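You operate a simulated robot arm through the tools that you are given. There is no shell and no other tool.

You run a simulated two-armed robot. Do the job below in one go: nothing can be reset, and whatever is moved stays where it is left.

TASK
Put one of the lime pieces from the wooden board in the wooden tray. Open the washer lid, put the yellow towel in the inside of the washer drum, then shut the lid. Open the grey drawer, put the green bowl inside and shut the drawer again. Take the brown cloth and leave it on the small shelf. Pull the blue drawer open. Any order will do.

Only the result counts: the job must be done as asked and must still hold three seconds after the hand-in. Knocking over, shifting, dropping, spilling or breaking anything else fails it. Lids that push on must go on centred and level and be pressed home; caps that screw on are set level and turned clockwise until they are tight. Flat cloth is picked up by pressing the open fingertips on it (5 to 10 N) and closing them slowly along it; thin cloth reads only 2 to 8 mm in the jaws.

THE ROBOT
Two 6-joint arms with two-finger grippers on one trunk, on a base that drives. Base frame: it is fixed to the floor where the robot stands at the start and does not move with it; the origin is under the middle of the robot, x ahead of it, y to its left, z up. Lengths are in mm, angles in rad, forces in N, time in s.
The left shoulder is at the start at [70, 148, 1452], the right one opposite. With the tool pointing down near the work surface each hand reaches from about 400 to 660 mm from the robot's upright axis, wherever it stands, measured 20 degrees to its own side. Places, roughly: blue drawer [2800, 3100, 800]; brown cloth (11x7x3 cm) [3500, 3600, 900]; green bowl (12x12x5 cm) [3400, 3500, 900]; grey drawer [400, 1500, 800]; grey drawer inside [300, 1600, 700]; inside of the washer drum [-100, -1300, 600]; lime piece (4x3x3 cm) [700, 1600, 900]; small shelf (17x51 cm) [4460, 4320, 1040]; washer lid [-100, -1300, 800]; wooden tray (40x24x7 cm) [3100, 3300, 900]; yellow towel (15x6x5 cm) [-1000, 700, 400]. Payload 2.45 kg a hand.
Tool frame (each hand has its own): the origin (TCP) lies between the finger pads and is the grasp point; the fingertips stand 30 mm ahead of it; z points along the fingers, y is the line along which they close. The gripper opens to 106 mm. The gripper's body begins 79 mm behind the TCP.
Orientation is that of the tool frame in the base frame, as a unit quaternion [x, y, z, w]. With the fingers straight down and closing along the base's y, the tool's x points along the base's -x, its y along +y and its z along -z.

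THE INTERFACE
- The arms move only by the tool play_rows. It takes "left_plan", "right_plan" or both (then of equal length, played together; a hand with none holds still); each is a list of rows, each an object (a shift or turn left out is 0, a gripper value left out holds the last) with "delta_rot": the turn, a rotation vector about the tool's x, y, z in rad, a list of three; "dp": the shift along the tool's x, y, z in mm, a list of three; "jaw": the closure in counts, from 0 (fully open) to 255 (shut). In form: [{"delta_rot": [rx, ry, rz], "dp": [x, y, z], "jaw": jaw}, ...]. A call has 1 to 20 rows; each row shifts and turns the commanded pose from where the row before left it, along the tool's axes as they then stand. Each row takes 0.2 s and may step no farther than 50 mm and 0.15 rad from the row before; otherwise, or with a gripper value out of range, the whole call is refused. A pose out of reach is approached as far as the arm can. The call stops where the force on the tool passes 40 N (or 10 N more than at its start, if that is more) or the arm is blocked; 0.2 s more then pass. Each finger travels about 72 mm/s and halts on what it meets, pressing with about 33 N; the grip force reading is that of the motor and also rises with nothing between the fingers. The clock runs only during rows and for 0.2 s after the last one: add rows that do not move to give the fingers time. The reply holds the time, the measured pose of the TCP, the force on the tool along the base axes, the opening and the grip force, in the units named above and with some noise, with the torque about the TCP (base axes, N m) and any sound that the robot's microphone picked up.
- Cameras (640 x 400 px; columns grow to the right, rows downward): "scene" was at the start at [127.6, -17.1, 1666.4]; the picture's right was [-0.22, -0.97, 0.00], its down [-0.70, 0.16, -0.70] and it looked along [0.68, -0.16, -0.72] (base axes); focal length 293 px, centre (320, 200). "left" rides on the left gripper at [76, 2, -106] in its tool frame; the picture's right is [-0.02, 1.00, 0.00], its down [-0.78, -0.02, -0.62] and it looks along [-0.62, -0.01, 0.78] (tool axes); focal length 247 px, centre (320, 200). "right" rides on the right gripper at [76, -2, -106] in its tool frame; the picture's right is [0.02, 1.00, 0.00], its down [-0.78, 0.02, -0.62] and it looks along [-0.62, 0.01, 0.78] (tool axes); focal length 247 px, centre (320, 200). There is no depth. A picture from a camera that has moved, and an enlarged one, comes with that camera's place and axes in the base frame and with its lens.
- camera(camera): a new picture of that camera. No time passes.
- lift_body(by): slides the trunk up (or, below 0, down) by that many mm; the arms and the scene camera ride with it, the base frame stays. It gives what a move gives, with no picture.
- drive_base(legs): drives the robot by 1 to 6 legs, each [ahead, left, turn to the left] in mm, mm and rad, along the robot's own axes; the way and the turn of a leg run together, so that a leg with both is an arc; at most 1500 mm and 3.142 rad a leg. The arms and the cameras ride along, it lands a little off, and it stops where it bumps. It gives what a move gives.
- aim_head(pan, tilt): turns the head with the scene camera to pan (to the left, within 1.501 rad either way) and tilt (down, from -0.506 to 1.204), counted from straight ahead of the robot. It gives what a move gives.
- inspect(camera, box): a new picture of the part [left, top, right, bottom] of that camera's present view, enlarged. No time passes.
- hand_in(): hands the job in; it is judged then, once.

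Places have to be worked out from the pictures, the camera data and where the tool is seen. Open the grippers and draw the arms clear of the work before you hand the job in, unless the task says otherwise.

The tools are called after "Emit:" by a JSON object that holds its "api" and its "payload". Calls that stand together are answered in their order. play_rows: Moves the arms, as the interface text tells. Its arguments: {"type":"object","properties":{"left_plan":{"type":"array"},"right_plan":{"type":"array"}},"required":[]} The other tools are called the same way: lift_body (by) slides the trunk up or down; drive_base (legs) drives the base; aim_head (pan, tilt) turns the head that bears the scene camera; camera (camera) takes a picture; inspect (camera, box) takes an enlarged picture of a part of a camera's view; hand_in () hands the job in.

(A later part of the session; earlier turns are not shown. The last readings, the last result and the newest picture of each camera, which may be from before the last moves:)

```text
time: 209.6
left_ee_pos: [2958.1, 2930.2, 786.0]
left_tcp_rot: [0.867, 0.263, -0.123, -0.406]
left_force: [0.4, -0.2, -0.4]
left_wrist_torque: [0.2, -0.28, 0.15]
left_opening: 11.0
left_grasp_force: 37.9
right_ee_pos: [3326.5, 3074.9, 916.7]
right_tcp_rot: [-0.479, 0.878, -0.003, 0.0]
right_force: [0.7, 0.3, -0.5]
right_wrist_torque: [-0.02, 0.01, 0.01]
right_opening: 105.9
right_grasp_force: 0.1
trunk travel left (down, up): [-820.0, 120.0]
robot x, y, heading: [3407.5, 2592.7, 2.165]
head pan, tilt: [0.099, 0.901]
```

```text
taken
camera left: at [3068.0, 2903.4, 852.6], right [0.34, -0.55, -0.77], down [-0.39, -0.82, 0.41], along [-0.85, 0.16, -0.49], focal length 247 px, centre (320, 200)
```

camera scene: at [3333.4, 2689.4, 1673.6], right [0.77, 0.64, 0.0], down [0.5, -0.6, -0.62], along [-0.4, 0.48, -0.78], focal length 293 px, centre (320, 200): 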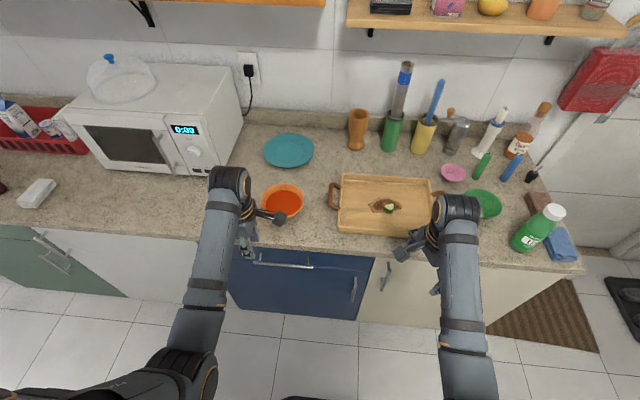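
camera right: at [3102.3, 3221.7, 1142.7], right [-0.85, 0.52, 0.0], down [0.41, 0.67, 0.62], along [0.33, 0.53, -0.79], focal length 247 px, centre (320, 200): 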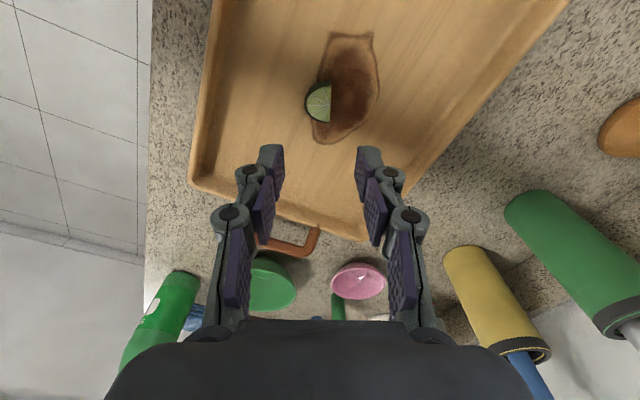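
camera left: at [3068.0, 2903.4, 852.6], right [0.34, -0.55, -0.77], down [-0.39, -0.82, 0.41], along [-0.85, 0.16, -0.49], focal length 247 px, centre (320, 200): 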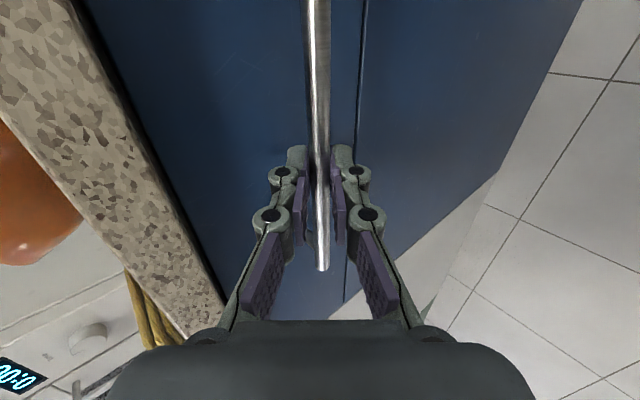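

The handle is gripped at 11 mm. I pull 60 mm with the arm, then drive back 200 mm.

Emit:
{"api": "play_rows", "payload": {"left_plan": [{"dp": [0, 9.6, -11.5]}, {"dp": [0, 9.6, -11.5]}, {"dp": [0, 9.6, -11.5]}, {"dp": [0, 9.6, -11.5]}, {}]}}

Emit:
{"api": "drive_base", "payload": {"legs": [[-200, 0, 0]]}}

Emit:
{"api": "camera", "payload": {"camera": "scene"}}

```text
time: 210.8
left_ee_pos: [2992.6, 2878.9, 786.2]
left_tcp_rot: [0.867, 0.263, -0.122, -0.404]
left_force: [15.1, 7.5, -0.3]
left_wrist_torque: [0.45, -0.59, -0.21]
left_opening: 10.8
left_grasp_force: 37.9
right_ee_pos: [3328.2, 3076.3, 916.3]
right_tcp_rot: [-0.479, 0.878, -0.002, -0.001]
right_force: [-0.4, -0.1, 0.1]
right_wrist_torque: [0.01, -0.03, -0.01]
right_opening: 106.0
right_grasp_force: 0.1
trunk travel left (down, up): [-820.0, 120.0]
robot x, y, heading: [3408.9, 2590.6, 2.161]
head pan, tilt: [0.099, 0.901]
```

```text
time: 212.4
left_ee_pos: [3103.0, 2712.8, 785.6]
left_tcp_rot: [0.867, 0.263, -0.123, -0.404]
left_force: [16.7, 12.9, -6.3]
left_wrist_torque: [0.34, -0.42, 0.19]
left_opening: 10.6
left_grasp_force: 37.9
right_ee_pos: [3440.4, 2909.6, 914.7]
right_tcp_rot: [-0.478, 0.878, -0.003, -0.003]
right_force: [0.5, 0.0, -0.3]
right_wrist_torque: [0.02, 0.01, -0.03]
right_opening: 106.1
right_grasp_force: 0.0
trunk travel left (down, up): [-820.0, 120.0]
robot x, y, heading: [3523.3, 2419.8, 2.159]
head pan, tilt: [0.099, 0.901]
```

```text
taken
camera scene: at [3446.4, 2526.9, 1553.2], right [0.77, 0.64, 0.0], down [0.5, -0.61, -0.62], along [-0.4, 0.48, -0.78], focal length 293 px, centre (320, 200)
```

scene: 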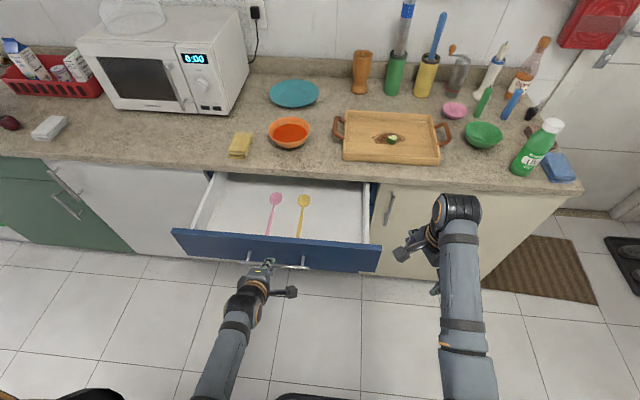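

The blue drawer is open about 250 mm. I release, back the hand out and restore it to straight down.

Emit:
{"api": "play_rows", "payload": {"left_plan": [{"jaw": 220}, {"jaw": 165}, {}, {"dp": [0, 0, -30]}, {"dp": [0, 0, -30]}, {}]}}

Emit:
{"api": "drive_base", "payload": {"legs": [[-60, 0, 0]]}}

Emit:
{"api": "lift_body", "payload": {"by": 120}}

Emit:
{"api": "play_rows", "payload": {"left_plan": [{"delta_rot": [-0.1455, 0, 0]}, {"delta_rot": [-0.1455, 0, 0]}, {"delta_rot": [-0.1455, 0, 0]}, {"delta_rot": [-0.1455, 0, 0]}, {"delta_rot": [-0.1455, 0, 0]}, {"delta_rot": [-0.1455, 0, 0]}, {"dp": [0, -10, -35]}, {"dp": [0, -10, -35]}, {"dp": [0, -10, -30]}, {}]}}

Emit:
{"api": "camera", "payload": {"camera": "scene"}}

```text
time: 213.8
left_ee_pos: [3127.7, 2669.5, 824.8]
left_tcp_rot: [0.867, 0.263, -0.122, -0.406]
left_force: [-0.4, -0.6, -0.6]
left_wrist_torque: [-0.02, -0.02, -0.01]
left_opening: 37.4
left_grasp_force: 0.1
right_ee_pos: [3438.4, 2907.5, 916.1]
right_tcp_rot: [-0.479, 0.878, -0.002, 0.0]
right_force: [0.6, -0.5, -0.1]
right_wrist_torque: [-0.03, 0.0, 0.0]
right_opening: 105.7
right_grasp_force: 0.2
trunk travel left (down, up): [-820.0, 120.0]
robot x, y, heading: [3521.5, 2420.9, 2.159]
head pan, tilt: [0.099, 0.901]
```

```text
time: 214.8
left_ee_pos: [3159.3, 2623.0, 823.9]
left_tcp_rot: [0.867, 0.262, -0.122, -0.405]
left_force: [-0.1, 0.7, -0.4]
left_wrist_torque: [-0.01, -0.02, 0.0]
left_opening: 37.4
left_grasp_force: 0.1
right_ee_pos: [3469.7, 2860.4, 915.2]
right_tcp_rot: [-0.479, 0.878, -0.003, -0.002]
right_force: [-0.6, 0.3, -0.2]
right_wrist_torque: [-0.01, -0.01, -0.03]
right_opening: 105.7
right_grasp_force: 0.0
trunk travel left (down, up): [-820.0, 120.0]
robot x, y, heading: [3557.5, 2370.4, 2.165]
head pan, tilt: [0.099, 0.901]
```

```text
time: 216.3
left_ee_pos: [3160.7, 2622.4, 945.8]
left_tcp_rot: [0.866, 0.264, -0.122, -0.407]
left_force: [0.4, -0.8, 0.4]
left_wrist_torque: [-0.01, -0.01, -0.01]
left_opening: 37.2
left_grasp_force: 0.0
right_ee_pos: [3470.5, 2858.7, 1037.1]
right_tcp_rot: [-0.479, 0.878, -0.003, -0.001]
right_force: [0.4, 0.7, -0.9]
right_wrist_torque: [0.02, -0.02, 0.04]
right_opening: 106.1
right_grasp_force: 0.0
trunk travel left (down, up): [-940.0, 0.0]
robot x, y, heading: [3549.7, 2371.8, 2.163]
head pan, tilt: [0.099, 0.901]
```

```text
time: 218.5
left_ee_pos: [3145.9, 2645.5, 1049.2]
left_tcp_rot: [0.957, 0.291, 0.0, -0.002]
left_force: [0.4, 0.1, 0.5]
left_wrist_torque: [-0.05, 0.0, 0.01]
left_opening: 37.3
left_grasp_force: 0.0
right_ee_pos: [3472.0, 2858.9, 1037.4]
right_tcp_rot: [-0.479, 0.878, -0.003, 0.0]
right_force: [0.8, 0.2, 0.3]
right_wrist_torque: [-0.01, 0.01, 0.0]
right_opening: 105.9
right_grasp_force: 0.1
trunk travel left (down, up): [-940.0, 0.0]
robot x, y, heading: [3553.3, 2371.0, 2.163]
head pan, tilt: [0.099, 0.901]
```

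```text
taken
camera scene: at [3477.1, 2473.6, 1673.5], right [0.77, 0.64, 0.0], down [0.5, -0.6, -0.62], along [-0.39, 0.48, -0.78], focal length 293 px, centre (320, 200)
```

scene: 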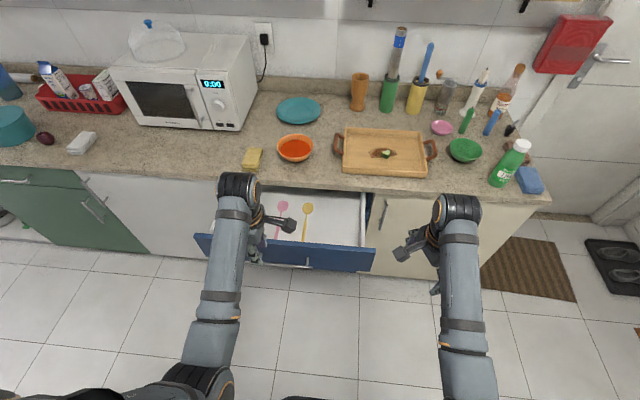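

Now I look towards the far end: the cloth, the small shelf and the floor in between.

Emit:
{"api": "aim_head", "payload": {"pan": -1.1, "tilt": 0.55}}

Emit:
{"api": "camera", "payload": {"camera": "scene"}}

Emit:
{"api": "inspect", "payload": {"camera": "scene", "box": [100, 20, 320, 190]}}

```text
time: 219.9
left_ee_pos: [3145.9, 2646.1, 1047.3]
left_tcp_rot: [0.957, 0.29, 0.001, -0.002]
left_force: [-0.3, 0.2, -0.2]
left_wrist_torque: [-0.02, 0.0, 0.0]
left_opening: 37.5
left_grasp_force: 0.1
right_ee_pos: [3470.6, 2858.9, 1037.2]
right_tcp_rot: [-0.478, 0.878, -0.003, -0.001]
right_force: [-0.2, 0.6, -0.1]
right_wrist_torque: [0.0, -0.01, -0.01]
right_opening: 106.1
right_grasp_force: 0.0
trunk travel left (down, up): [-940.0, 0.0]
robot x, y, heading: [3553.4, 2373.7, 2.157]
head pan, tilt: [-1.1, 0.55]
```

```text
taken
camera scene: at [3568.9, 2494.1, 1702.7], right [0.87, -0.49, 0.0], down [-0.25, -0.46, -0.85], along [0.42, 0.74, -0.52], focal length 293 px, centre (320, 200)
```

scene: 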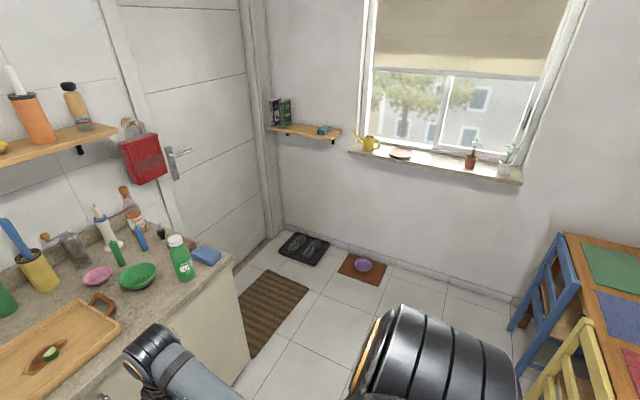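

```text
2.35 times, centred on (210, 105) of scene
camera zoom: at [3568.9, 2494.1, 1702.7], right [0.87, -0.49, 0.0], down [-0.25, -0.46, -0.85], along [0.42, 0.74, -0.52], focal length 690 px, centre (579, 424)
```

zoom: 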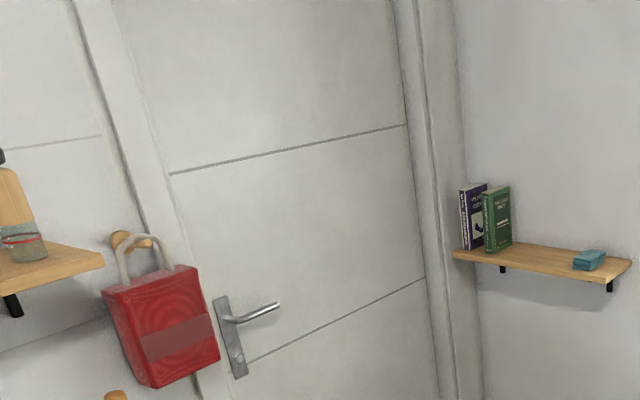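

The shelf on the end wall (front edge u≈6047, v 830–1350, z≈1040) has free space between the books and a blue item. Mats and shoes lie on the floor in front of it, so I will stay clear of those. First the cloth: I move right along the aisle and look.

Emit:
{"api": "drive_base", "payload": {"legs": [[0, -860, 0], [250, 0, 0]]}}

Emit:
{"api": "aim_head", "payload": {"pan": 0.15, "tilt": 0.8}}

Emit:
{"api": "camera", "payload": {"camera": "scene"}}

Emit:
{"api": "camera", "payload": {"camera": "left"}}

```text
time: 225.7
left_ee_pos: [3693.2, 3317.7, 1050.3]
left_tcp_rot: [0.956, 0.293, -0.001, -0.002]
left_force: [1.7, 0.7, -0.7]
left_wrist_torque: [-0.01, 0.0, 0.0]
left_opening: 37.4
left_grasp_force: 0.0
right_ee_pos: [4017.7, 3532.2, 1038.4]
right_tcp_rot: [-0.48, 0.877, -0.002, 0.0]
right_force: [-0.1, -0.5, 0.2]
right_wrist_torque: [0.01, 0.0, 0.04]
right_opening: 106.0
right_grasp_force: 0.1
trunk travel left (down, up): [-940.0, 0.0]
robot x, y, heading: [4104.2, 3048.2, 2.166]
head pan, tilt: [-1.1, 0.55]
```

```text
time: 227.2
left_ee_pos: [3692.8, 3319.1, 1048.0]
left_tcp_rot: [0.956, 0.294, 0.001, -0.001]
left_force: [-0.5, -0.7, 0.6]
left_wrist_torque: [-0.04, 0.02, 0.01]
left_opening: 37.5
left_grasp_force: 0.0
right_ee_pos: [4018.4, 3535.1, 1036.9]
right_tcp_rot: [-0.481, 0.877, -0.002, -0.001]
right_force: [-0.7, -0.2, 0.7]
right_wrist_torque: [-0.01, 0.01, 0.01]
right_opening: 106.0
right_grasp_force: 0.0
trunk travel left (down, up): [-940.0, 0.0]
robot x, y, heading: [4108.2, 3051.3, 2.168]
head pan, tilt: [0.15, 0.799]
```

```text
taken
camera scene: at [4019.3, 3151.3, 1681.3], right [0.73, 0.68, 0.0], down [0.49, -0.53, -0.7], along [-0.47, 0.51, -0.72], focal length 293 px, centre (320, 200)
```

scene: 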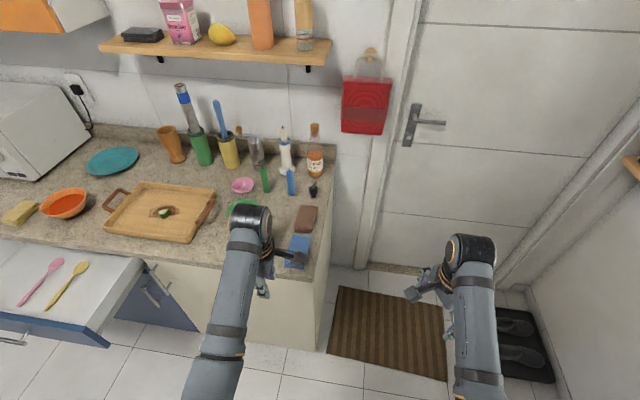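

```text
taken
camera left: at [3756.7, 3360.2, 1154.0], right [0.54, -0.84, 0.0], down [-0.66, -0.43, 0.62], along [-0.52, -0.34, -0.78], focal length 247 px, centre (320, 200)
```

left: 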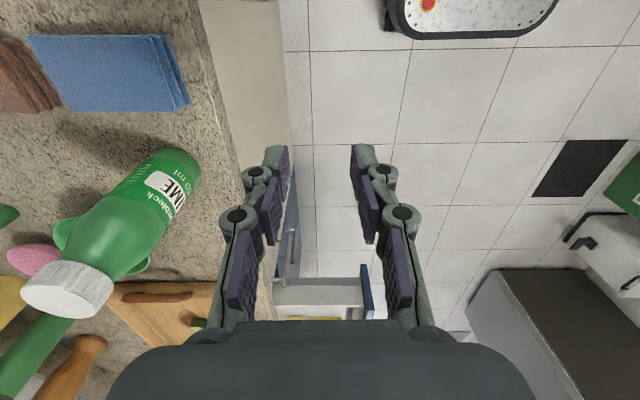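

I zoom in on the brown cloth and its surroundings.

Emit:
{"api": "inspect", "payload": {"camera": "scene", "box": [220, 150, 340, 280]}}

```text
3.08 times, centred on (280, 215) of scene
camera zoom: at [4019.3, 3151.3, 1681.3], right [0.73, 0.68, 0.0], down [0.49, -0.53, -0.7], along [-0.47, 0.51, -0.72], focal length 903 px, centre (443, 154)
```

zoom: 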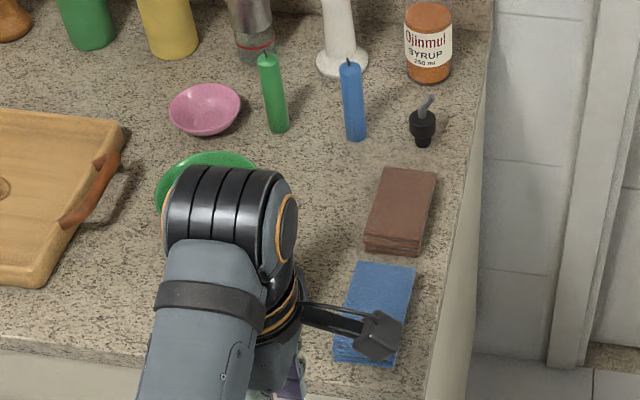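

The cloth spans u 4915–4978 and v 972–1080, so I grip across u. I unroll the left gripper with narrow jaws, shift right 60 mm to pass clear of the green bottle, then go ahead.

Emit:
{"api": "play_rows", "payload": {"left_plan": [{"delta_rot": [0, 0, 0.1428], "jaw": 159}, {"delta_rot": [0, 0, 0.1428]}, {"delta_rot": [0, 0, 0.1428]}, {"delta_rot": [0, 0, 0.1428]}, {"delta_rot": [0, 0, 0.1428]}, {"delta_rot": [0, 0, 0.1428]}, {"delta_rot": [0, 0, 0.1428]}, {"delta_rot": [0, 0, 0.1428]}, {"delta_rot": [0, 0, 0.1428]}, {"delta_rot": [0, 0, 0.1428]}, {"delta_rot": [0, 0, 0.1428]}, {}]}}

Emit:
{"api": "drive_base", "payload": {"legs": [[0, -70, 0], [240, 0, 0]]}}

Emit:
{"api": "camera", "payload": {"camera": "scene"}}

Emit:
{"api": "camera", "payload": {"camera": "left"}}

```text
time: 229.8
left_ee_pos: [3692.9, 3319.0, 1048.0]
left_tcp_rot: [0.883, -0.47, -0.001, -0.001]
left_force: [0.0, 0.1, 0.1]
left_wrist_torque: [-0.05, 0.02, -0.01]
left_opening: 39.6
left_grasp_force: 0.0
right_ee_pos: [4017.0, 3534.1, 1037.7]
right_tcp_rot: [-0.481, 0.877, -0.002, 0.0]
right_force: [1.2, -0.2, 0.3]
right_wrist_torque: [0.01, -0.02, 0.01]
right_opening: 105.8
right_grasp_force: 0.1
trunk travel left (down, up): [-940.0, 0.0]
robot x, y, heading: [4103.4, 3048.0, 2.169]
head pan, tilt: [0.15, 0.799]
```

```text
time: 232.1
left_ee_pos: [3623.4, 3551.1, 1049.7]
left_tcp_rot: [0.883, -0.47, -0.002, -0.001]
left_force: [0.4, -0.3, -0.4]
left_wrist_torque: [0.0, 0.0, -0.01]
left_opening: 40.0
left_grasp_force: 0.0
right_ee_pos: [3948.8, 3766.1, 1037.5]
right_tcp_rot: [-0.48, 0.877, -0.002, -0.002]
right_force: [0.3, 0.3, -0.1]
right_wrist_torque: [0.06, 0.0, -0.02]
right_opening: 105.8
right_grasp_force: 0.1
trunk travel left (down, up): [-940.0, 0.0]
robot x, y, heading: [4034.9, 3284.7, 2.159]
head pan, tilt: [0.15, 0.799]
```

```text
taken
camera scene: at [3950.5, 3381.6, 1681.7], right [0.74, 0.68, 0.0], down [0.48, -0.53, -0.7], along [-0.47, 0.51, -0.72], focal length 293 px, centre (320, 200)
```

scene: 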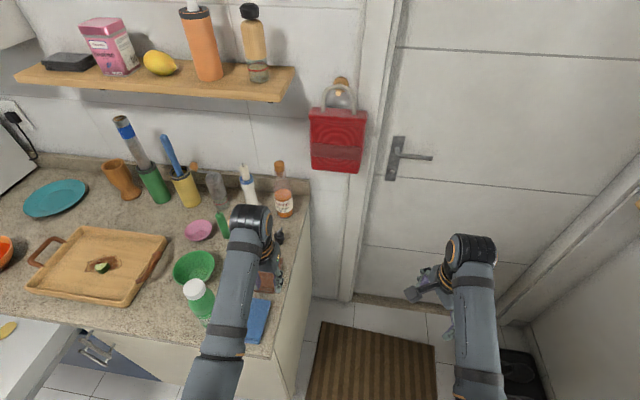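

```text
taken
camera left: at [3665.2, 3486.6, 1154.4], right [-0.84, -0.54, 0.0], down [-0.42, 0.66, 0.63], along [-0.34, 0.53, -0.78], focal length 247 px, centre (320, 200)
```

left: 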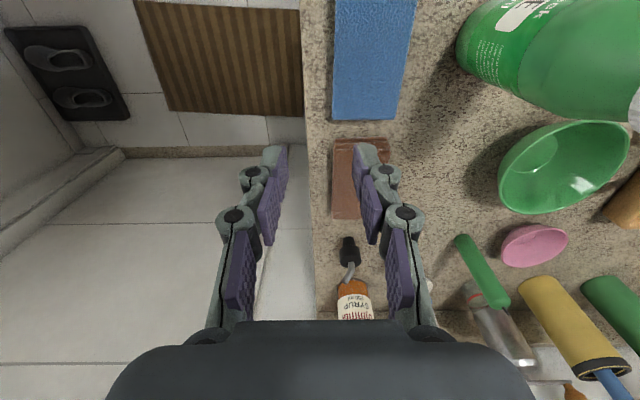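

The left hand is at u 4992, v 915. I move over the cloth centre (u 4947, v 1026) and open the jaws.

Emit:
{"api": "play_rows", "payload": {"left_plan": [{"dp": [-37, 10, 0]}, {"dp": [-37, 15, 0]}, {"dp": [-37, 20, 0], "jaw": 20}, {}, {}]}}

Emit:
{"api": "camera", "payload": {"camera": "left"}}

```text
time: 233.3
left_ee_pos: [3525.0, 3617.3, 1047.9]
left_tcp_rot: [0.883, -0.47, -0.002, -0.002]
left_force: [0.0, 0.0, 0.3]
left_wrist_torque: [-0.01, 0.01, -0.02]
left_opening: 98.1
left_grasp_force: 0.2
right_ee_pos: [3949.1, 3767.1, 1037.8]
right_tcp_rot: [-0.479, 0.878, -0.002, 0.0]
right_force: [0.5, 0.3, 0.5]
right_wrist_torque: [-0.01, 0.0, 0.0]
right_opening: 105.9
right_grasp_force: 0.1
trunk travel left (down, up): [-940.0, 0.0]
robot x, y, heading: [4029.5, 3285.0, 2.163]
head pan, tilt: [0.15, 0.799]
```

```text
taken
camera left: at [3565.8, 3552.4, 1153.0], right [-0.84, -0.54, 0.0], down [-0.42, 0.66, 0.62], along [-0.34, 0.53, -0.78], focal length 247 px, centre (320, 200)
```

left: 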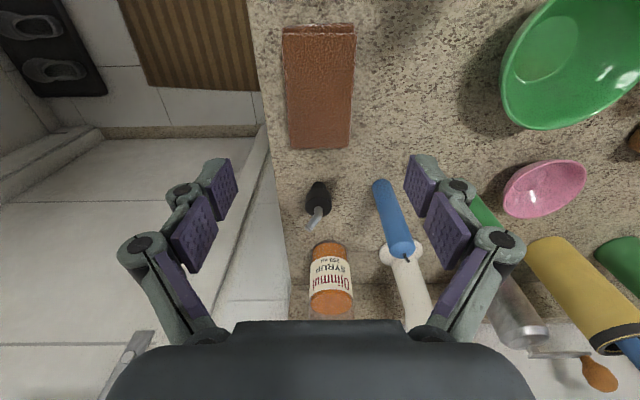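

The cloth is centred between the fingers. I narrow to 84 mm and descend to about z=910.

Emit:
{"api": "play_rows", "payload": {"left_plan": [{"dp": [0, 0, 35], "jaw": 53}, {"dp": [0, 0, 35]}, {"dp": [0, 0, 35]}, {"dp": [0, 0, 33]}, {}]}}

Emit:
{"api": "camera", "payload": {"camera": "left"}}

Emit:
{"api": "inspect", "payload": {"camera": "scene", "box": [180, 180, 320, 360]}}

```text
time: 234.5
left_ee_pos: [3523.9, 3616.6, 911.0]
left_tcp_rot: [0.883, -0.47, 0.0, -0.001]
left_force: [1.0, -0.9, 0.9]
left_wrist_torque: [-0.02, 0.02, 0.01]
left_opening: 84.0
left_grasp_force: 0.0
right_ee_pos: [3947.8, 3767.4, 1037.6]
right_tcp_rot: [-0.48, 0.877, -0.002, 0.0]
right_force: [0.1, -0.5, 0.6]
right_wrist_torque: [0.01, -0.02, -0.03]
right_opening: 106.0
right_grasp_force: 0.1
trunk travel left (down, up): [-940.0, 0.0]
robot x, y, heading: [4028.1, 3280.4, 2.163]
head pan, tilt: [0.15, 0.799]
```

```text
taken
camera left: at [3565.5, 3553.4, 1016.5], right [-0.84, -0.54, 0.0], down [-0.42, 0.66, 0.62], along [-0.34, 0.53, -0.78], focal length 247 px, centre (320, 200)
```

left: 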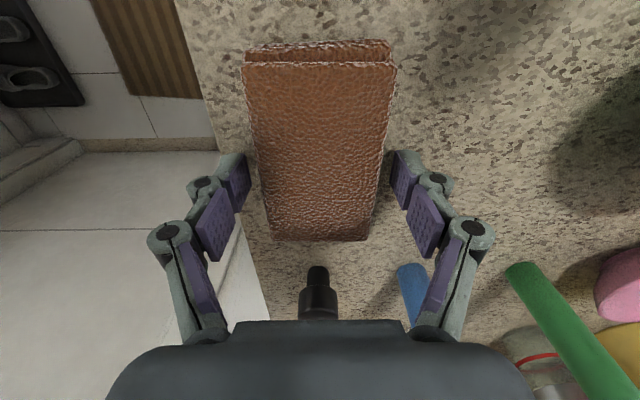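

```text
2.22 times, centred on (250, 270) of scene
camera zoom: at [3948.9, 3384.1, 1681.4], right [0.74, 0.68, 0.0], down [0.48, -0.53, -0.7], along [-0.47, 0.51, -0.72], focal length 652 px, centre (476, 44)
```

zoom: 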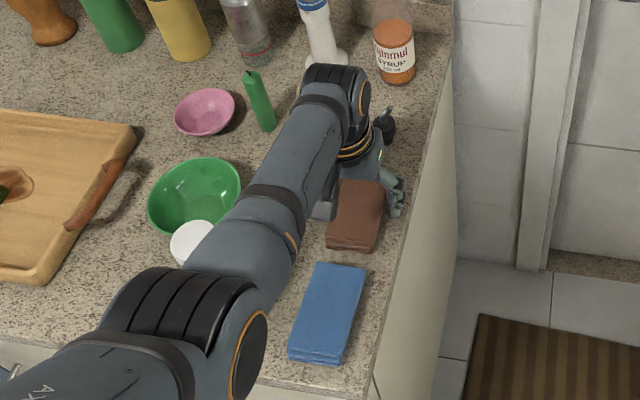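

The fingers straddle the cloth with the bottle still upright beside the forearm. I lower a few millimetres to find the counter.

Emit:
{"api": "play_rows", "payload": {"left_plan": [{"dp": [0, 0, 2]}, {"dp": [0, 0, 2]}, {"dp": [0, 0, 1]}, {}]}}

```text
time: 235.5
left_ee_pos: [3522.9, 3620.0, 906.3]
left_tcp_rot: [0.882, -0.47, 0.001, -0.001]
left_force: [0.2, 0.7, -0.3]
left_wrist_torque: [-0.01, 0.01, 0.0]
left_opening: 83.8
left_grasp_force: 0.1
right_ee_pos: [3948.1, 3769.7, 1037.3]
right_tcp_rot: [-0.48, 0.878, -0.002, -0.001]
right_force: [-0.2, 0.5, 0.5]
right_wrist_torque: [-0.02, -0.02, 0.03]
right_opening: 106.0
right_grasp_force: 0.0
trunk travel left (down, up): [-940.0, 0.0]
robot x, y, heading: [4034.8, 3284.2, 2.165]
head pan, tilt: [0.15, 0.799]
```

Emit:
{"api": "play_rows", "payload": {"left_plan": [{"dp": [0, 0, 1.5]}, {"dp": [0, 0, 1.5]}, {}]}}

```text
time: 236.3
left_ee_pos: [3523.3, 3618.8, 903.4]
left_tcp_rot: [0.883, -0.47, -0.002, -0.002]
left_force: [0.4, 1.0, -0.1]
left_wrist_torque: [0.01, -0.02, -0.02]
left_opening: 83.9
left_grasp_force: 0.1
right_ee_pos: [3948.0, 3767.7, 1036.8]
right_tcp_rot: [-0.48, 0.877, -0.002, -0.001]
right_force: [-0.1, -0.2, -1.1]
right_wrist_torque: [0.0, 0.01, 0.0]
right_opening: 106.3
right_grasp_force: 0.1
trunk travel left (down, up): [-940.0, 0.0]
robot x, y, heading: [4035.2, 3286.4, 2.161]
head pan, tilt: [0.15, 0.799]
```

Still no contact with the tips at about 873. I go down another 3 mm.

Emit:
{"api": "play_rows", "payload": {"left_plan": [{"dp": [0, 0, 1.5]}, {"dp": [0, 0, 1.5]}, {}]}}

```text
time: 237.1
left_ee_pos: [3523.6, 3619.6, 901.6]
left_tcp_rot: [0.883, -0.47, -0.001, 0.0]
left_force: [1.0, -1.8, 8.5]
left_wrist_torque: [-0.07, -0.03, -0.03]
left_opening: 84.9
left_grasp_force: 4.6
right_ee_pos: [3948.2, 3767.1, 1036.5]
right_tcp_rot: [-0.479, 0.878, -0.002, -0.001]
right_force: [-0.7, 0.7, 0.0]
right_wrist_torque: [0.02, -0.01, 0.02]
right_opening: 105.9
right_grasp_force: 0.0
trunk travel left (down, up): [-940.0, 0.0]
robot x, y, heading: [4032.1, 3282.6, 2.168]
head pan, tilt: [0.15, 0.799]
```

Contact at 8.5 N, so the counter is at about 871.5. I close slowly along the counter onto the cloth.

Emit:
{"api": "play_rows", "payload": {"left_plan": [{"jaw": 65}, {"jaw": 77}, {"jaw": 89}, {"jaw": 101}, {"jaw": 113}, {"jaw": 125}, {"jaw": 137}, {"jaw": 150}, {"jaw": 165}, {"jaw": 180}, {}, {}]}}

Emit:
{"api": "camera", "payload": {"camera": "left"}}

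```text
time: 238.2
left_ee_pos: [3523.9, 3619.7, 906.9]
left_tcp_rot: [0.883, -0.47, -0.006, -0.004]
left_force: [3.3, -1.6, 23.3]
left_wrist_torque: [-0.49, -0.18, 0.22]
left_opening: 64.2
left_grasp_force: 33.4
right_ee_pos: [3950.9, 3763.8, 1038.9]
right_tcp_rot: [-0.479, 0.878, 0.001, -0.002]
right_force: [-0.7, -0.8, -0.1]
right_wrist_torque: [0.04, 0.04, 0.02]
right_opening: 106.0
right_grasp_force: 0.1
trunk travel left (down, up): [-940.0, 0.0]
robot x, y, heading: [4030.7, 3278.7, 2.165]
head pan, tilt: [0.15, 0.799]
stopped in row 5 (left hand): the force on the tool passed its limit at 45 N (the readings are from after the stop); the commanded pose is now the measured one
```

```text
taken
camera left: at [3566.3, 3554.8, 1010.7], right [-0.84, -0.54, 0.0], down [-0.42, 0.65, 0.63], along [-0.34, 0.53, -0.77], focal length 247 px, centre (320, 200)
```

left: 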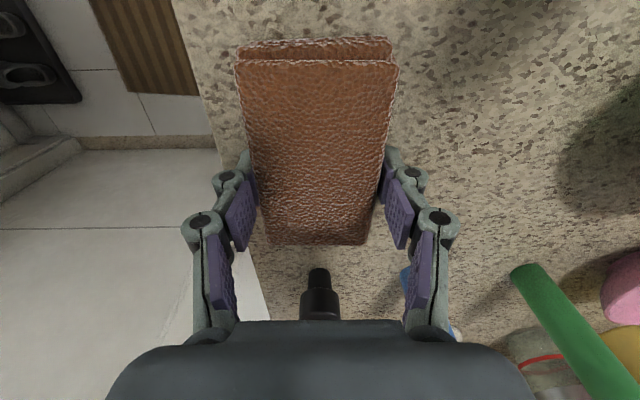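

The jaws met the cloth at 64 mm with full grip; pressing on the counter stopped the rows. I relieve 3 mm, tighten, and lift a little.

Emit:
{"api": "play_rows", "payload": {"left_plan": [{"dp": [0, 0, -3], "jaw": 125}, {"jaw": 150}, {"jaw": 170}, {}, {"dp": [0, 0, -15]}, {"dp": [0, 0, -20]}, {}]}}

Emit:
{"api": "camera", "payload": {"camera": "left"}}

Emit:
{"api": "inspect", "payload": {"camera": "scene", "box": [180, 180, 320, 360]}}

```text
time: 239.8
left_ee_pos: [3522.3, 3621.3, 939.0]
left_tcp_rot: [0.883, -0.47, -0.002, -0.002]
left_force: [0.4, 0.3, -0.6]
left_wrist_torque: [0.01, 0.03, 0.03]
left_opening: 63.9
left_grasp_force: 33.2
right_ee_pos: [3947.5, 3767.7, 1036.8]
right_tcp_rot: [-0.479, 0.878, -0.002, -0.001]
right_force: [-0.5, 0.3, 0.6]
right_wrist_torque: [-0.02, 0.0, 0.01]
right_opening: 106.0
right_grasp_force: 0.0
trunk travel left (down, up): [-940.0, 0.0]
robot x, y, heading: [4030.3, 3281.8, 2.16]
head pan, tilt: [0.15, 0.799]
```

```text
taken
camera left: at [3564.3, 3555.8, 1043.4], right [-0.84, -0.54, 0.0], down [-0.42, 0.66, 0.62], along [-0.34, 0.53, -0.78], focal length 247 px, centre (320, 200)
```

left: 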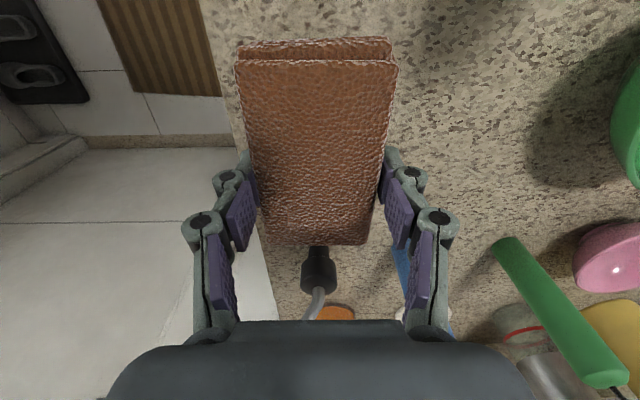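

```text
2.22 times, centred on (250, 270) of scene
camera zoom: at [3948.2, 3384.7, 1681.3], right [0.74, 0.68, 0.0], down [0.48, -0.53, -0.7], along [-0.47, 0.51, -0.72], focal length 652 px, centre (476, 44)
```

zoom: 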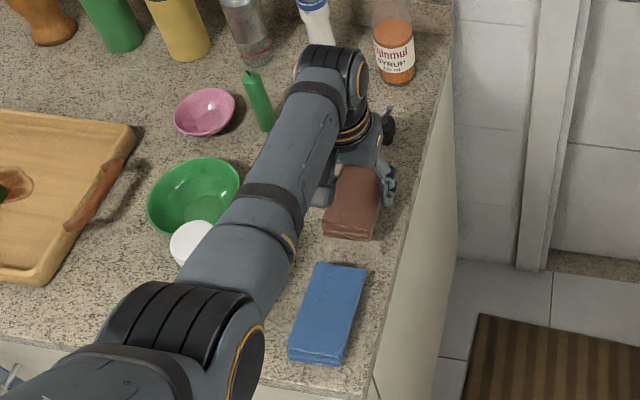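

The cloth is held. I raise it, shift right to clear the bottle, and back away from the counter.

Emit:
{"api": "play_rows", "payload": {"left_plan": [{"dp": [0, 0, -37]}, {"dp": [0, 0, -37]}, {"dp": [0, 0, -37]}, {"dp": [0, -25, 0]}, {"dp": [0, -25, 0]}, {}]}}

Emit:
{"api": "drive_base", "payload": {"legs": [[-330, 0, 0]]}}

Emit:
{"api": "aim_head", "payload": {"pan": -1.2, "tilt": 0.6}}

Emit:
{"api": "camera", "payload": {"camera": "scene"}}

```text
time: 241.2
left_ee_pos: [3564.3, 3647.4, 1049.6]
left_tcp_rot: [0.882, -0.471, -0.002, -0.002]
left_force: [-1.1, 0.2, -0.8]
left_wrist_torque: [0.01, -0.02, -0.02]
left_opening: 63.9
left_grasp_force: 33.0
right_ee_pos: [3947.5, 3768.4, 1036.5]
right_tcp_rot: [-0.48, 0.877, -0.001, -0.001]
right_force: [0.1, -0.2, -0.1]
right_wrist_torque: [0.04, 0.04, 0.03]
right_opening: 106.0
right_grasp_force: 0.0
trunk travel left (down, up): [-940.0, 0.0]
robot x, y, heading: [4033.0, 3277.4, 2.161]
head pan, tilt: [0.15, 0.799]
```

```text
time: 243.3
left_ee_pos: [3741.8, 3388.1, 1049.1]
left_tcp_rot: [0.882, -0.472, -0.002, -0.001]
left_force: [0.5, 0.9, -0.6]
left_wrist_torque: [0.01, 0.02, 0.04]
left_opening: 63.6
left_grasp_force: 33.2
right_ee_pos: [4123.7, 3506.2, 1036.9]
right_tcp_rot: [-0.479, 0.878, -0.003, -0.001]
right_force: [0.1, -0.6, 0.5]
right_wrist_torque: [-0.05, -0.01, 0.03]
right_opening: 106.0
right_grasp_force: 0.1
trunk travel left (down, up): [-940.0, 0.0]
robot x, y, heading: [4209.6, 3019.0, 2.165]
head pan, tilt: [0.15, 0.799]
```

```text
time: 244.8
left_ee_pos: [3741.8, 3385.5, 1050.2]
left_tcp_rot: [0.882, -0.471, -0.002, -0.002]
left_force: [-0.2, 0.9, -1.1]
left_wrist_torque: [0.0, 0.04, 0.02]
left_opening: 63.5
left_grasp_force: 32.9
right_ee_pos: [4125.1, 3505.0, 1036.4]
right_tcp_rot: [-0.479, 0.878, -0.002, -0.001]
right_force: [0.0, 0.1, 0.6]
right_wrist_torque: [0.0, 0.03, 0.0]
right_opening: 106.1
right_grasp_force: 0.0
trunk travel left (down, up): [-940.0, 0.0]
robot x, y, heading: [4206.3, 3017.7, 2.165]
head pan, tilt: [-1.201, 0.6]
```

```text
taken
camera scene: at [4230.6, 3134.2, 1698.2], right [0.82, -0.57, 0.0], down [-0.32, -0.46, -0.83], along [0.47, 0.68, -0.56], focal length 293 px, centre (320, 200)
```

scene: 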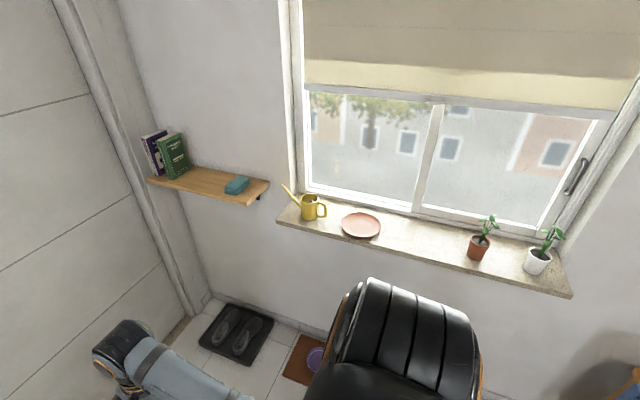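

The free stretch of shelf is v≈970–1200 at u 6047–6216. To approach without touching sill objects I first spread the arms: the left hand with the cloth out to the left, the right hand tucked to the right.

Emit:
{"api": "play_rows", "payload": {"left_plan": [{"dp": [23.7, 38.6, 0]}, {"dp": [23.7, 38.6, 0]}, {"dp": [23.7, 38.6, 0]}, {"dp": [23.7, 38.6, 0]}, {"dp": [23.7, 38.6, 0]}, {"dp": [23.7, 38.6, 0]}, {"dp": [23.7, 38.6, 0]}, {}], "right_plan": [{"dp": [-25.4, -36.2, 0]}, {"dp": [-25.4, -36.2, 0]}, {"dp": [-25.4, -36.2, 0]}, {"dp": [-25.4, -36.2, 0]}, {"dp": [-25.4, -36.2, 0]}, {}, {}, {}]}}

Emit:
{"api": "camera", "payload": {"camera": "left"}}

```text
time: 246.6
left_ee_pos: [3610.0, 3101.7, 1049.7]
left_tcp_rot: [0.882, -0.471, -0.002, -0.002]
left_force: [0.7, 1.2, -0.3]
left_wrist_torque: [-0.04, 0.02, 0.02]
left_opening: 63.9
left_grasp_force: 33.0
right_ee_pos: [4346.2, 3510.7, 1034.5]
right_tcp_rot: [-0.479, 0.878, -0.002, -0.003]
right_force: [0.2, -0.1, -0.2]
right_wrist_torque: [0.0, -0.01, 0.0]
right_opening: 106.2
right_grasp_force: 0.0
trunk travel left (down, up): [-940.0, 0.0]
robot x, y, heading: [4210.1, 3021.0, 2.162]
head pan, tilt: [-1.201, 0.6]
```

```text
taken
camera left: at [3651.1, 3036.6, 1154.0], right [-0.84, -0.54, 0.0], down [-0.42, 0.66, 0.63], along [-0.34, 0.53, -0.78], focal length 247 px, centre (320, 200)
```

left: 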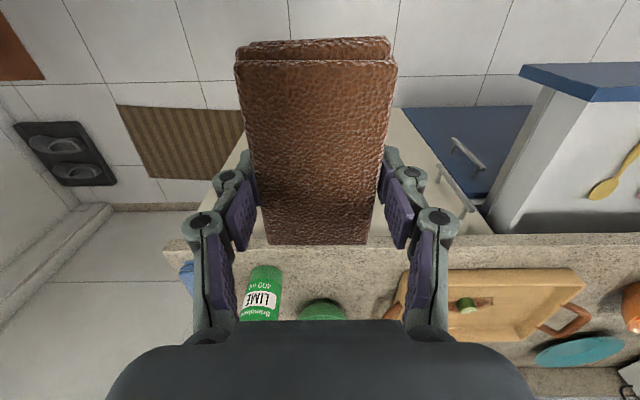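

The left hand is out at 45°. I raise the cloth 60 mm and turn right to face the end wall.

Emit:
{"api": "play_rows", "payload": {"left_plan": [{"dp": [0, 0, -30]}, {"dp": [0, 0, -35]}, {}]}}

Emit:
{"api": "drive_base", "payload": {"legs": [[0, 0, -1.571]]}}

Emit:
{"api": "aim_head", "payload": {"pan": 0.3, "tilt": 0.8}}

Emit:
{"api": "camera", "payload": {"camera": "scene"}}

```text
time: 247.4
left_ee_pos: [3608.6, 3100.6, 1112.3]
left_tcp_rot: [0.882, -0.471, -0.001, -0.001]
left_force: [0.0, -0.2, 0.3]
left_wrist_torque: [-0.02, -0.05, -0.01]
left_opening: 63.8
left_grasp_force: 32.9
right_ee_pos: [4346.7, 3511.9, 1035.2]
right_tcp_rot: [-0.479, 0.878, -0.002, -0.001]
right_force: [0.1, 0.7, 1.4]
right_wrist_torque: [0.03, -0.02, 0.01]
right_opening: 106.2
right_grasp_force: 0.1
trunk travel left (down, up): [-940.0, 0.0]
robot x, y, heading: [4208.1, 3020.6, 2.161]
head pan, tilt: [-1.201, 0.6]
```

```text
time: 251.7
left_ee_pos: [4317.5, 3614.9, 1112.3]
left_tcp_rot: [-0.267, 0.964, 0.0, 0.002]
left_force: [0.5, -0.9, 0.1]
left_wrist_torque: [-0.01, 0.04, -0.04]
left_opening: 63.6
left_grasp_force: 33.5
right_ee_pos: [4693.5, 2858.7, 1034.5]
right_tcp_rot: [0.305, 0.952, -0.001, -0.002]
right_force: [-1.1, 0.4, 0.3]
right_wrist_torque: [0.03, 0.0, -0.04]
right_opening: 105.9
right_grasp_force: 0.0
trunk travel left (down, up): [-940.0, 0.0]
robot x, y, heading: [4211.5, 3021.5, 0.541]
head pan, tilt: [-1.201, 0.6]
```

```text
time: 253.3
left_ee_pos: [4318.2, 3615.4, 1112.5]
left_tcp_rot: [-0.267, 0.964, 0.0, 0.003]
left_force: [-0.4, 0.1, -0.2]
left_wrist_torque: [0.03, 0.03, 0.01]
left_opening: 63.6
left_grasp_force: 33.0
right_ee_pos: [4693.1, 2857.2, 1035.9]
right_tcp_rot: [0.305, 0.952, -0.001, -0.002]
right_force: [-0.5, -0.8, 0.6]
right_wrist_torque: [-0.02, 0.0, 0.03]
right_opening: 106.0
right_grasp_force: 0.0
trunk travel left (down, up): [-940.0, 0.0]
robot x, y, heading: [4211.0, 3016.4, 0.542]
head pan, tilt: [0.3, 0.799]
```

```text
taken
camera scene: at [4304.7, 3106.3, 1681.4], right [0.75, -0.67, 0.0], down [-0.48, -0.53, -0.7], along [0.46, 0.52, -0.72], focal length 293 px, centre (320, 200)
```

scene: 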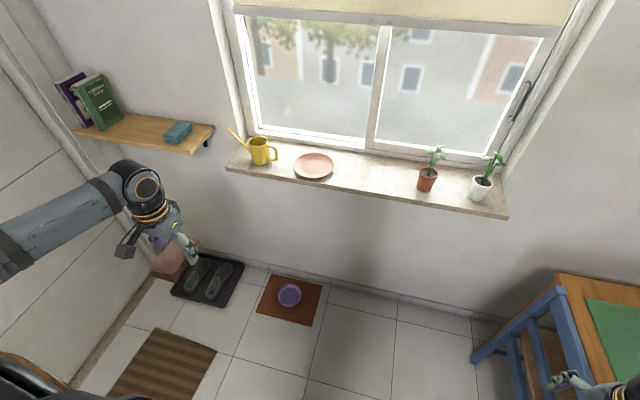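

I face the end wall with the mats, boot tray and shelf all measured. I square up and drive diagonally to u≈5560, v≈590, staying off the mats.

Emit:
{"api": "drive_base", "payload": {"legs": [[0, 0, 0.053], [380, 440, 0]]}}

Emit:
{"api": "aim_head", "payload": {"pan": 0.6, "tilt": 0.8}}

Emit:
{"api": "camera", "payload": {"camera": "scene"}}

Emit:
{"api": "camera", "payload": {"camera": "left"}}

```text
time: 257.1
left_ee_pos: [4344.8, 4196.8, 1113.8]
left_tcp_rot: [-0.299, 0.954, 0.001, 0.003]
left_force: [-0.5, -0.6, -0.4]
left_wrist_torque: [0.06, 0.0, 0.02]
left_opening: 63.9
left_grasp_force: 33.5
right_ee_pos: [4768.2, 3465.4, 1034.8]
right_tcp_rot: [0.274, 0.962, 0.0, -0.002]
right_force: [0.6, 0.2, 0.1]
right_wrist_torque: [-0.01, 0.01, -0.03]
right_opening: 106.1
right_grasp_force: 0.2
trunk travel left (down, up): [-940.0, 0.0]
robot x, y, heading: [4272.7, 3594.8, 0.607]
head pan, tilt: [0.3, 0.799]
```

```text
time: 257.9
left_ee_pos: [4345.5, 4197.4, 1110.9]
left_tcp_rot: [-0.299, 0.954, 0.0, 0.003]
left_force: [-0.2, 1.1, 0.4]
left_wrist_torque: [0.0, 0.01, 0.0]
left_opening: 63.7
left_grasp_force: 33.1
right_ee_pos: [4768.3, 3466.7, 1035.3]
right_tcp_rot: [0.274, 0.962, -0.001, -0.002]
right_force: [0.0, 0.1, -0.2]
right_wrist_torque: [-0.01, 0.0, -0.03]
right_opening: 106.1
right_grasp_force: 0.1
trunk travel left (down, up): [-940.0, 0.0]
robot x, y, heading: [4275.3, 3594.8, 0.604]
head pan, tilt: [0.6, 0.799]
```

```text
taken
camera scene: at [4343.7, 3701.9, 1681.3], right [0.93, -0.36, 0.0], down [-0.26, -0.67, -0.7], along [0.25, 0.65, -0.72], focal length 293 px, centre (320, 200)
```

scene: 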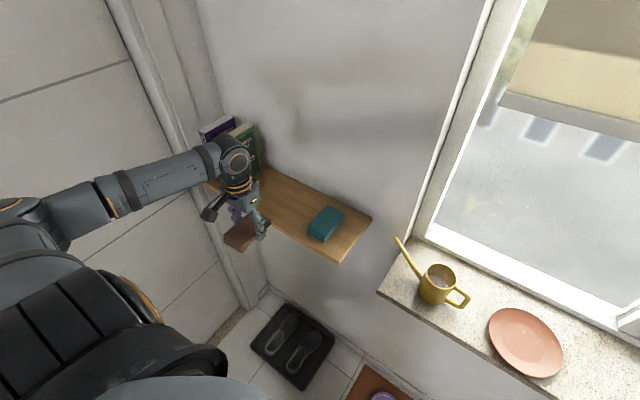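

```text
taken
camera left: at [4281.0, 4156.3, 1217.3], right [-0.55, 0.83, 0.0], down [0.65, 0.43, 0.62], along [0.52, 0.34, -0.78], focal length 247 px, centre (320, 200)
```

left: 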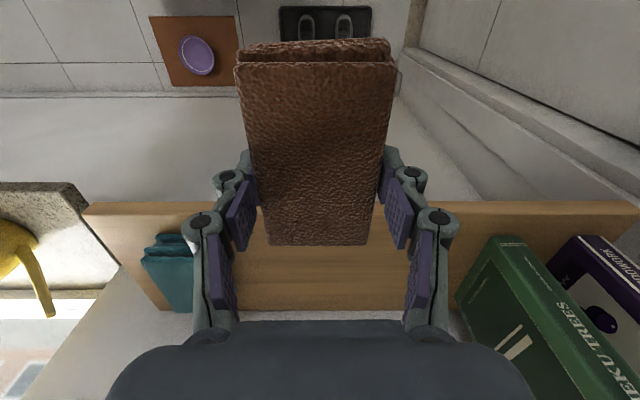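

The cloth hand is at u 5952, v 1046 with the shelf ahead. I pull the right hand back a bit and drive 75 mm closer.

Emit:
{"api": "play_rows", "payload": {"right_plan": [{"dp": [12, -27.5, -10]}, {"dp": [12, -27.5, -10]}, {}]}}

Emit:
{"api": "drive_base", "payload": {"legs": [[75, 0, -0.01]]}}

Emit:
{"api": "camera", "payload": {"camera": "left"}}

```text
time: 258.6
left_ee_pos: [4345.1, 4198.8, 1111.7]
left_tcp_rot: [-0.299, 0.954, 0.0, 0.002]
left_force: [-0.1, 0.7, -0.1]
left_wrist_torque: [0.02, 0.01, -0.02]
left_opening: 63.6
left_grasp_force: 33.1
right_ee_pos: [4760.1, 3460.8, 1038.2]
right_tcp_rot: [0.273, 0.962, -0.002, -0.002]
right_force: [-0.6, 0.8, 0.4]
right_wrist_torque: [0.02, 0.02, -0.02]
right_opening: 105.9
right_grasp_force: 0.1
right hand out of reach, approached as far as the arm can: row 1, 2
trunk travel left (down, up): [-940.0, 0.0]
robot x, y, heading: [4274.0, 3598.2, 0.607]
head pan, tilt: [0.6, 0.799]
```

```text
time: 259.7
left_ee_pos: [4404.5, 4235.2, 1116.5]
left_tcp_rot: [-0.295, 0.956, 0.001, 0.006]
left_force: [-1.6, -0.9, -0.6]
left_wrist_torque: [0.08, -0.04, 0.02]
left_opening: 63.7
left_grasp_force: 33.3
right_ee_pos: [4813.6, 3495.0, 1040.6]
right_tcp_rot: [0.278, 0.961, 0.001, 0.0]
right_force: [-1.8, -0.5, -0.5]
right_wrist_torque: [0.02, -0.02, 0.01]
right_opening: 106.0
right_grasp_force: 0.2
trunk travel left (down, up): [-940.0, 0.0]
robot x, y, heading: [4334.3, 3638.1, 0.595]
head pan, tilt: [0.6, 0.799]
```

```text
taken
camera left: at [4339.8, 4192.9, 1219.9], right [-0.54, 0.84, 0.0], down [0.65, 0.42, 0.63], along [0.53, 0.34, -0.78], focal length 247 px, centre (320, 200)
```

left: 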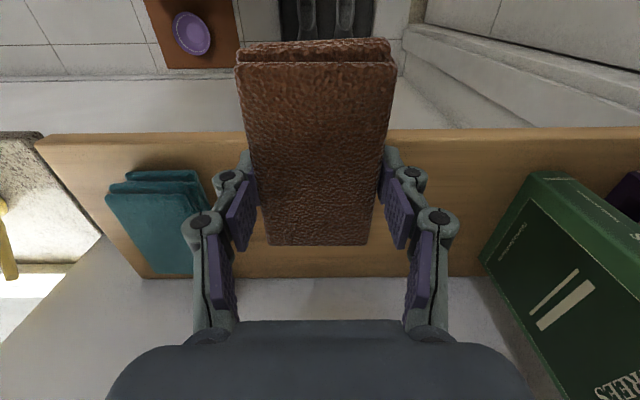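

The free space runs from v≈960 to v≈1234. I move forward 100 mm and left 50 mm to be over its middle.

Emit:
{"api": "play_rows", "payload": {"left_plan": [{"dp": [-33, 17, 0]}, {"dp": [-33, 17, 0]}, {"dp": [-34, 16, 0]}, {}]}}

Emit:
{"api": "camera", "payload": {"camera": "left"}}

Emit:
{"api": "camera", "payload": {"camera": "scene"}}

```text
time: 260.7
left_ee_pos: [4467.6, 4339.1, 1112.0]
left_tcp_rot: [-0.294, 0.956, 0.0, 0.002]
left_force: [0.0, 0.5, -0.7]
left_wrist_torque: [0.0, 0.0, 0.0]
left_opening: 63.7
left_grasp_force: 33.4
right_ee_pos: [4819.3, 3499.3, 1037.5]
right_tcp_rot: [0.278, 0.961, -0.002, -0.002]
right_force: [0.5, -0.5, 0.6]
right_wrist_torque: [-0.02, 0.02, 0.03]
right_opening: 105.9
right_grasp_force: 0.1
trunk travel left (down, up): [-940.0, 0.0]
robot x, y, heading: [4334.3, 3639.3, 0.598]
head pan, tilt: [0.6, 0.799]
```

```text
taken
camera left: at [4403.3, 4298.1, 1217.5], right [-0.54, 0.84, 0.0], down [0.66, 0.43, 0.62], along [0.52, 0.34, -0.78], focal length 247 px, centre (320, 200)
```

left: 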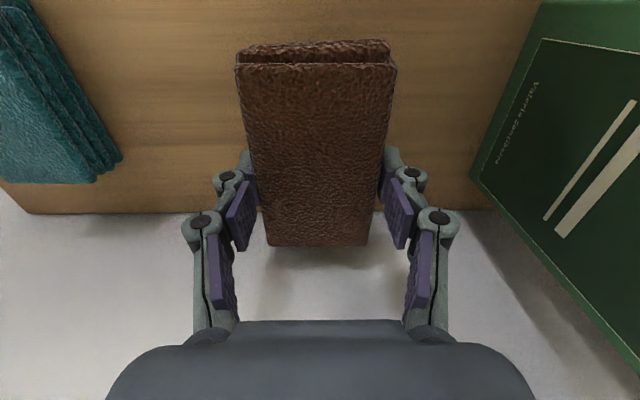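

```text
taken
camera scene: at [4405.9, 3743.1, 1681.3], right [0.93, -0.36, 0.0], down [-0.26, -0.67, -0.7], along [0.25, 0.65, -0.72], focal length 293 px, centre (320, 200)
```

scene: 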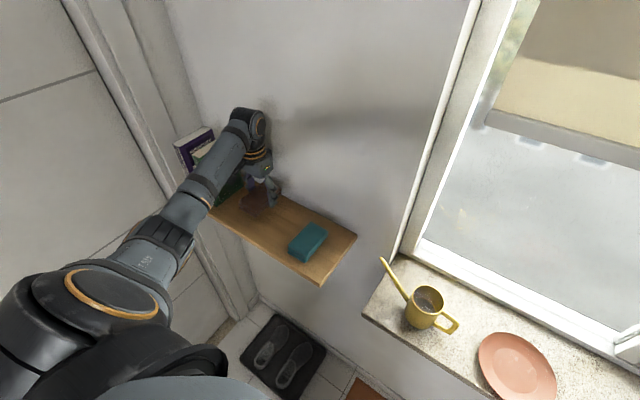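

The cloth is over the shelf's middle (u 6133, v 1095), clear of the books and the blue item. I lower it gently.

Emit:
{"api": "play_rows", "payload": {"left_plan": [{"dp": [0, 0, 12]}, {"dp": [0, 0, 12]}, {"dp": [0, 0, 8]}, {}]}}

```text
time: 261.7
left_ee_pos: [4465.9, 4337.2, 1082.3]
left_tcp_rot: [-0.294, 0.956, 0.0, 0.002]
left_force: [0.6, 0.3, -0.7]
left_wrist_torque: [-0.01, -0.02, -0.03]
left_opening: 63.9
left_grasp_force: 33.0
right_ee_pos: [4820.5, 3498.6, 1038.3]
right_tcp_rot: [0.278, 0.96, -0.001, -0.002]
right_force: [0.0, -0.1, -0.8]
right_wrist_torque: [-0.01, 0.02, -0.01]
right_opening: 105.9
right_grasp_force: 0.1
trunk travel left (down, up): [-940.0, 0.0]
robot x, y, heading: [4337.1, 3636.1, 0.6]
head pan, tilt: [0.6, 0.799]
```

No contact yet at z=1082. I continue in small steps.

Emit:
{"api": "play_rows", "payload": {"left_plan": [{"dp": [0, 0, 3]}, {"dp": [0, 0, 3]}, {"dp": [0, 0, 2]}, {}]}}

```text
time: 262.7
left_ee_pos: [4465.5, 4337.8, 1076.5]
left_tcp_rot: [-0.295, 0.956, 0.002, 0.003]
left_force: [1.9, 5.6, 15.9]
left_wrist_torque: [-0.29, 0.07, -0.01]
left_opening: 63.9
left_grasp_force: 33.2
right_ee_pos: [4821.0, 3496.6, 1037.9]
right_tcp_rot: [0.278, 0.961, 0.0, -0.002]
right_force: [-0.9, -0.3, -0.1]
right_wrist_torque: [0.01, -0.04, 0.0]
right_opening: 106.0
right_grasp_force: 0.1
trunk travel left (down, up): [-940.0, 0.0]
robot x, y, heading: [4332.6, 3638.0, 0.606]
head pan, tilt: [0.6, 0.799]
```

Contact at 16 N: the cloth rests on the shelf. I ease off 2 mm, open, and lift away.

Emit:
{"api": "play_rows", "payload": {"left_plan": [{"dp": [0, 0, -2]}, {"jaw": 100}, {"jaw": 70}, {"jaw": 53}, {}, {"dp": [0, 0, -15]}, {"dp": [0, 0, -35]}, {"dp": [0, 0, -35]}, {}]}}

Emit:
{"api": "camera", "payload": {"camera": "left"}}

```text
time: 264.7
left_ee_pos: [4465.6, 4336.3, 1160.2]
left_tcp_rot: [-0.295, 0.955, -0.001, 0.002]
left_force: [-0.1, -0.5, -0.2]
left_wrist_torque: [0.0, 0.0, 0.03]
left_opening: 84.0
left_grasp_force: 0.0
right_ee_pos: [4819.6, 3499.2, 1038.3]
right_tcp_rot: [0.279, 0.96, -0.001, -0.002]
right_force: [-1.0, 0.3, 0.0]
right_wrist_torque: [0.0, 0.0, 0.0]
right_opening: 105.8
right_grasp_force: 0.1
trunk travel left (down, up): [-940.0, 0.0]
robot x, y, heading: [4330.9, 3637.7, 0.601]
head pan, tilt: [0.6, 0.799]
```

```text
taken
camera left: at [4401.3, 4295.8, 1264.7], right [-0.54, 0.84, 0.0], down [0.65, 0.43, 0.62], along [0.52, 0.34, -0.78], focal length 247 px, centre (320, 200)
```

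left: 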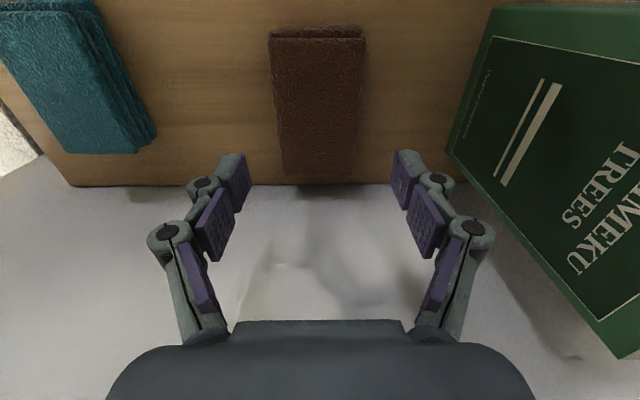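

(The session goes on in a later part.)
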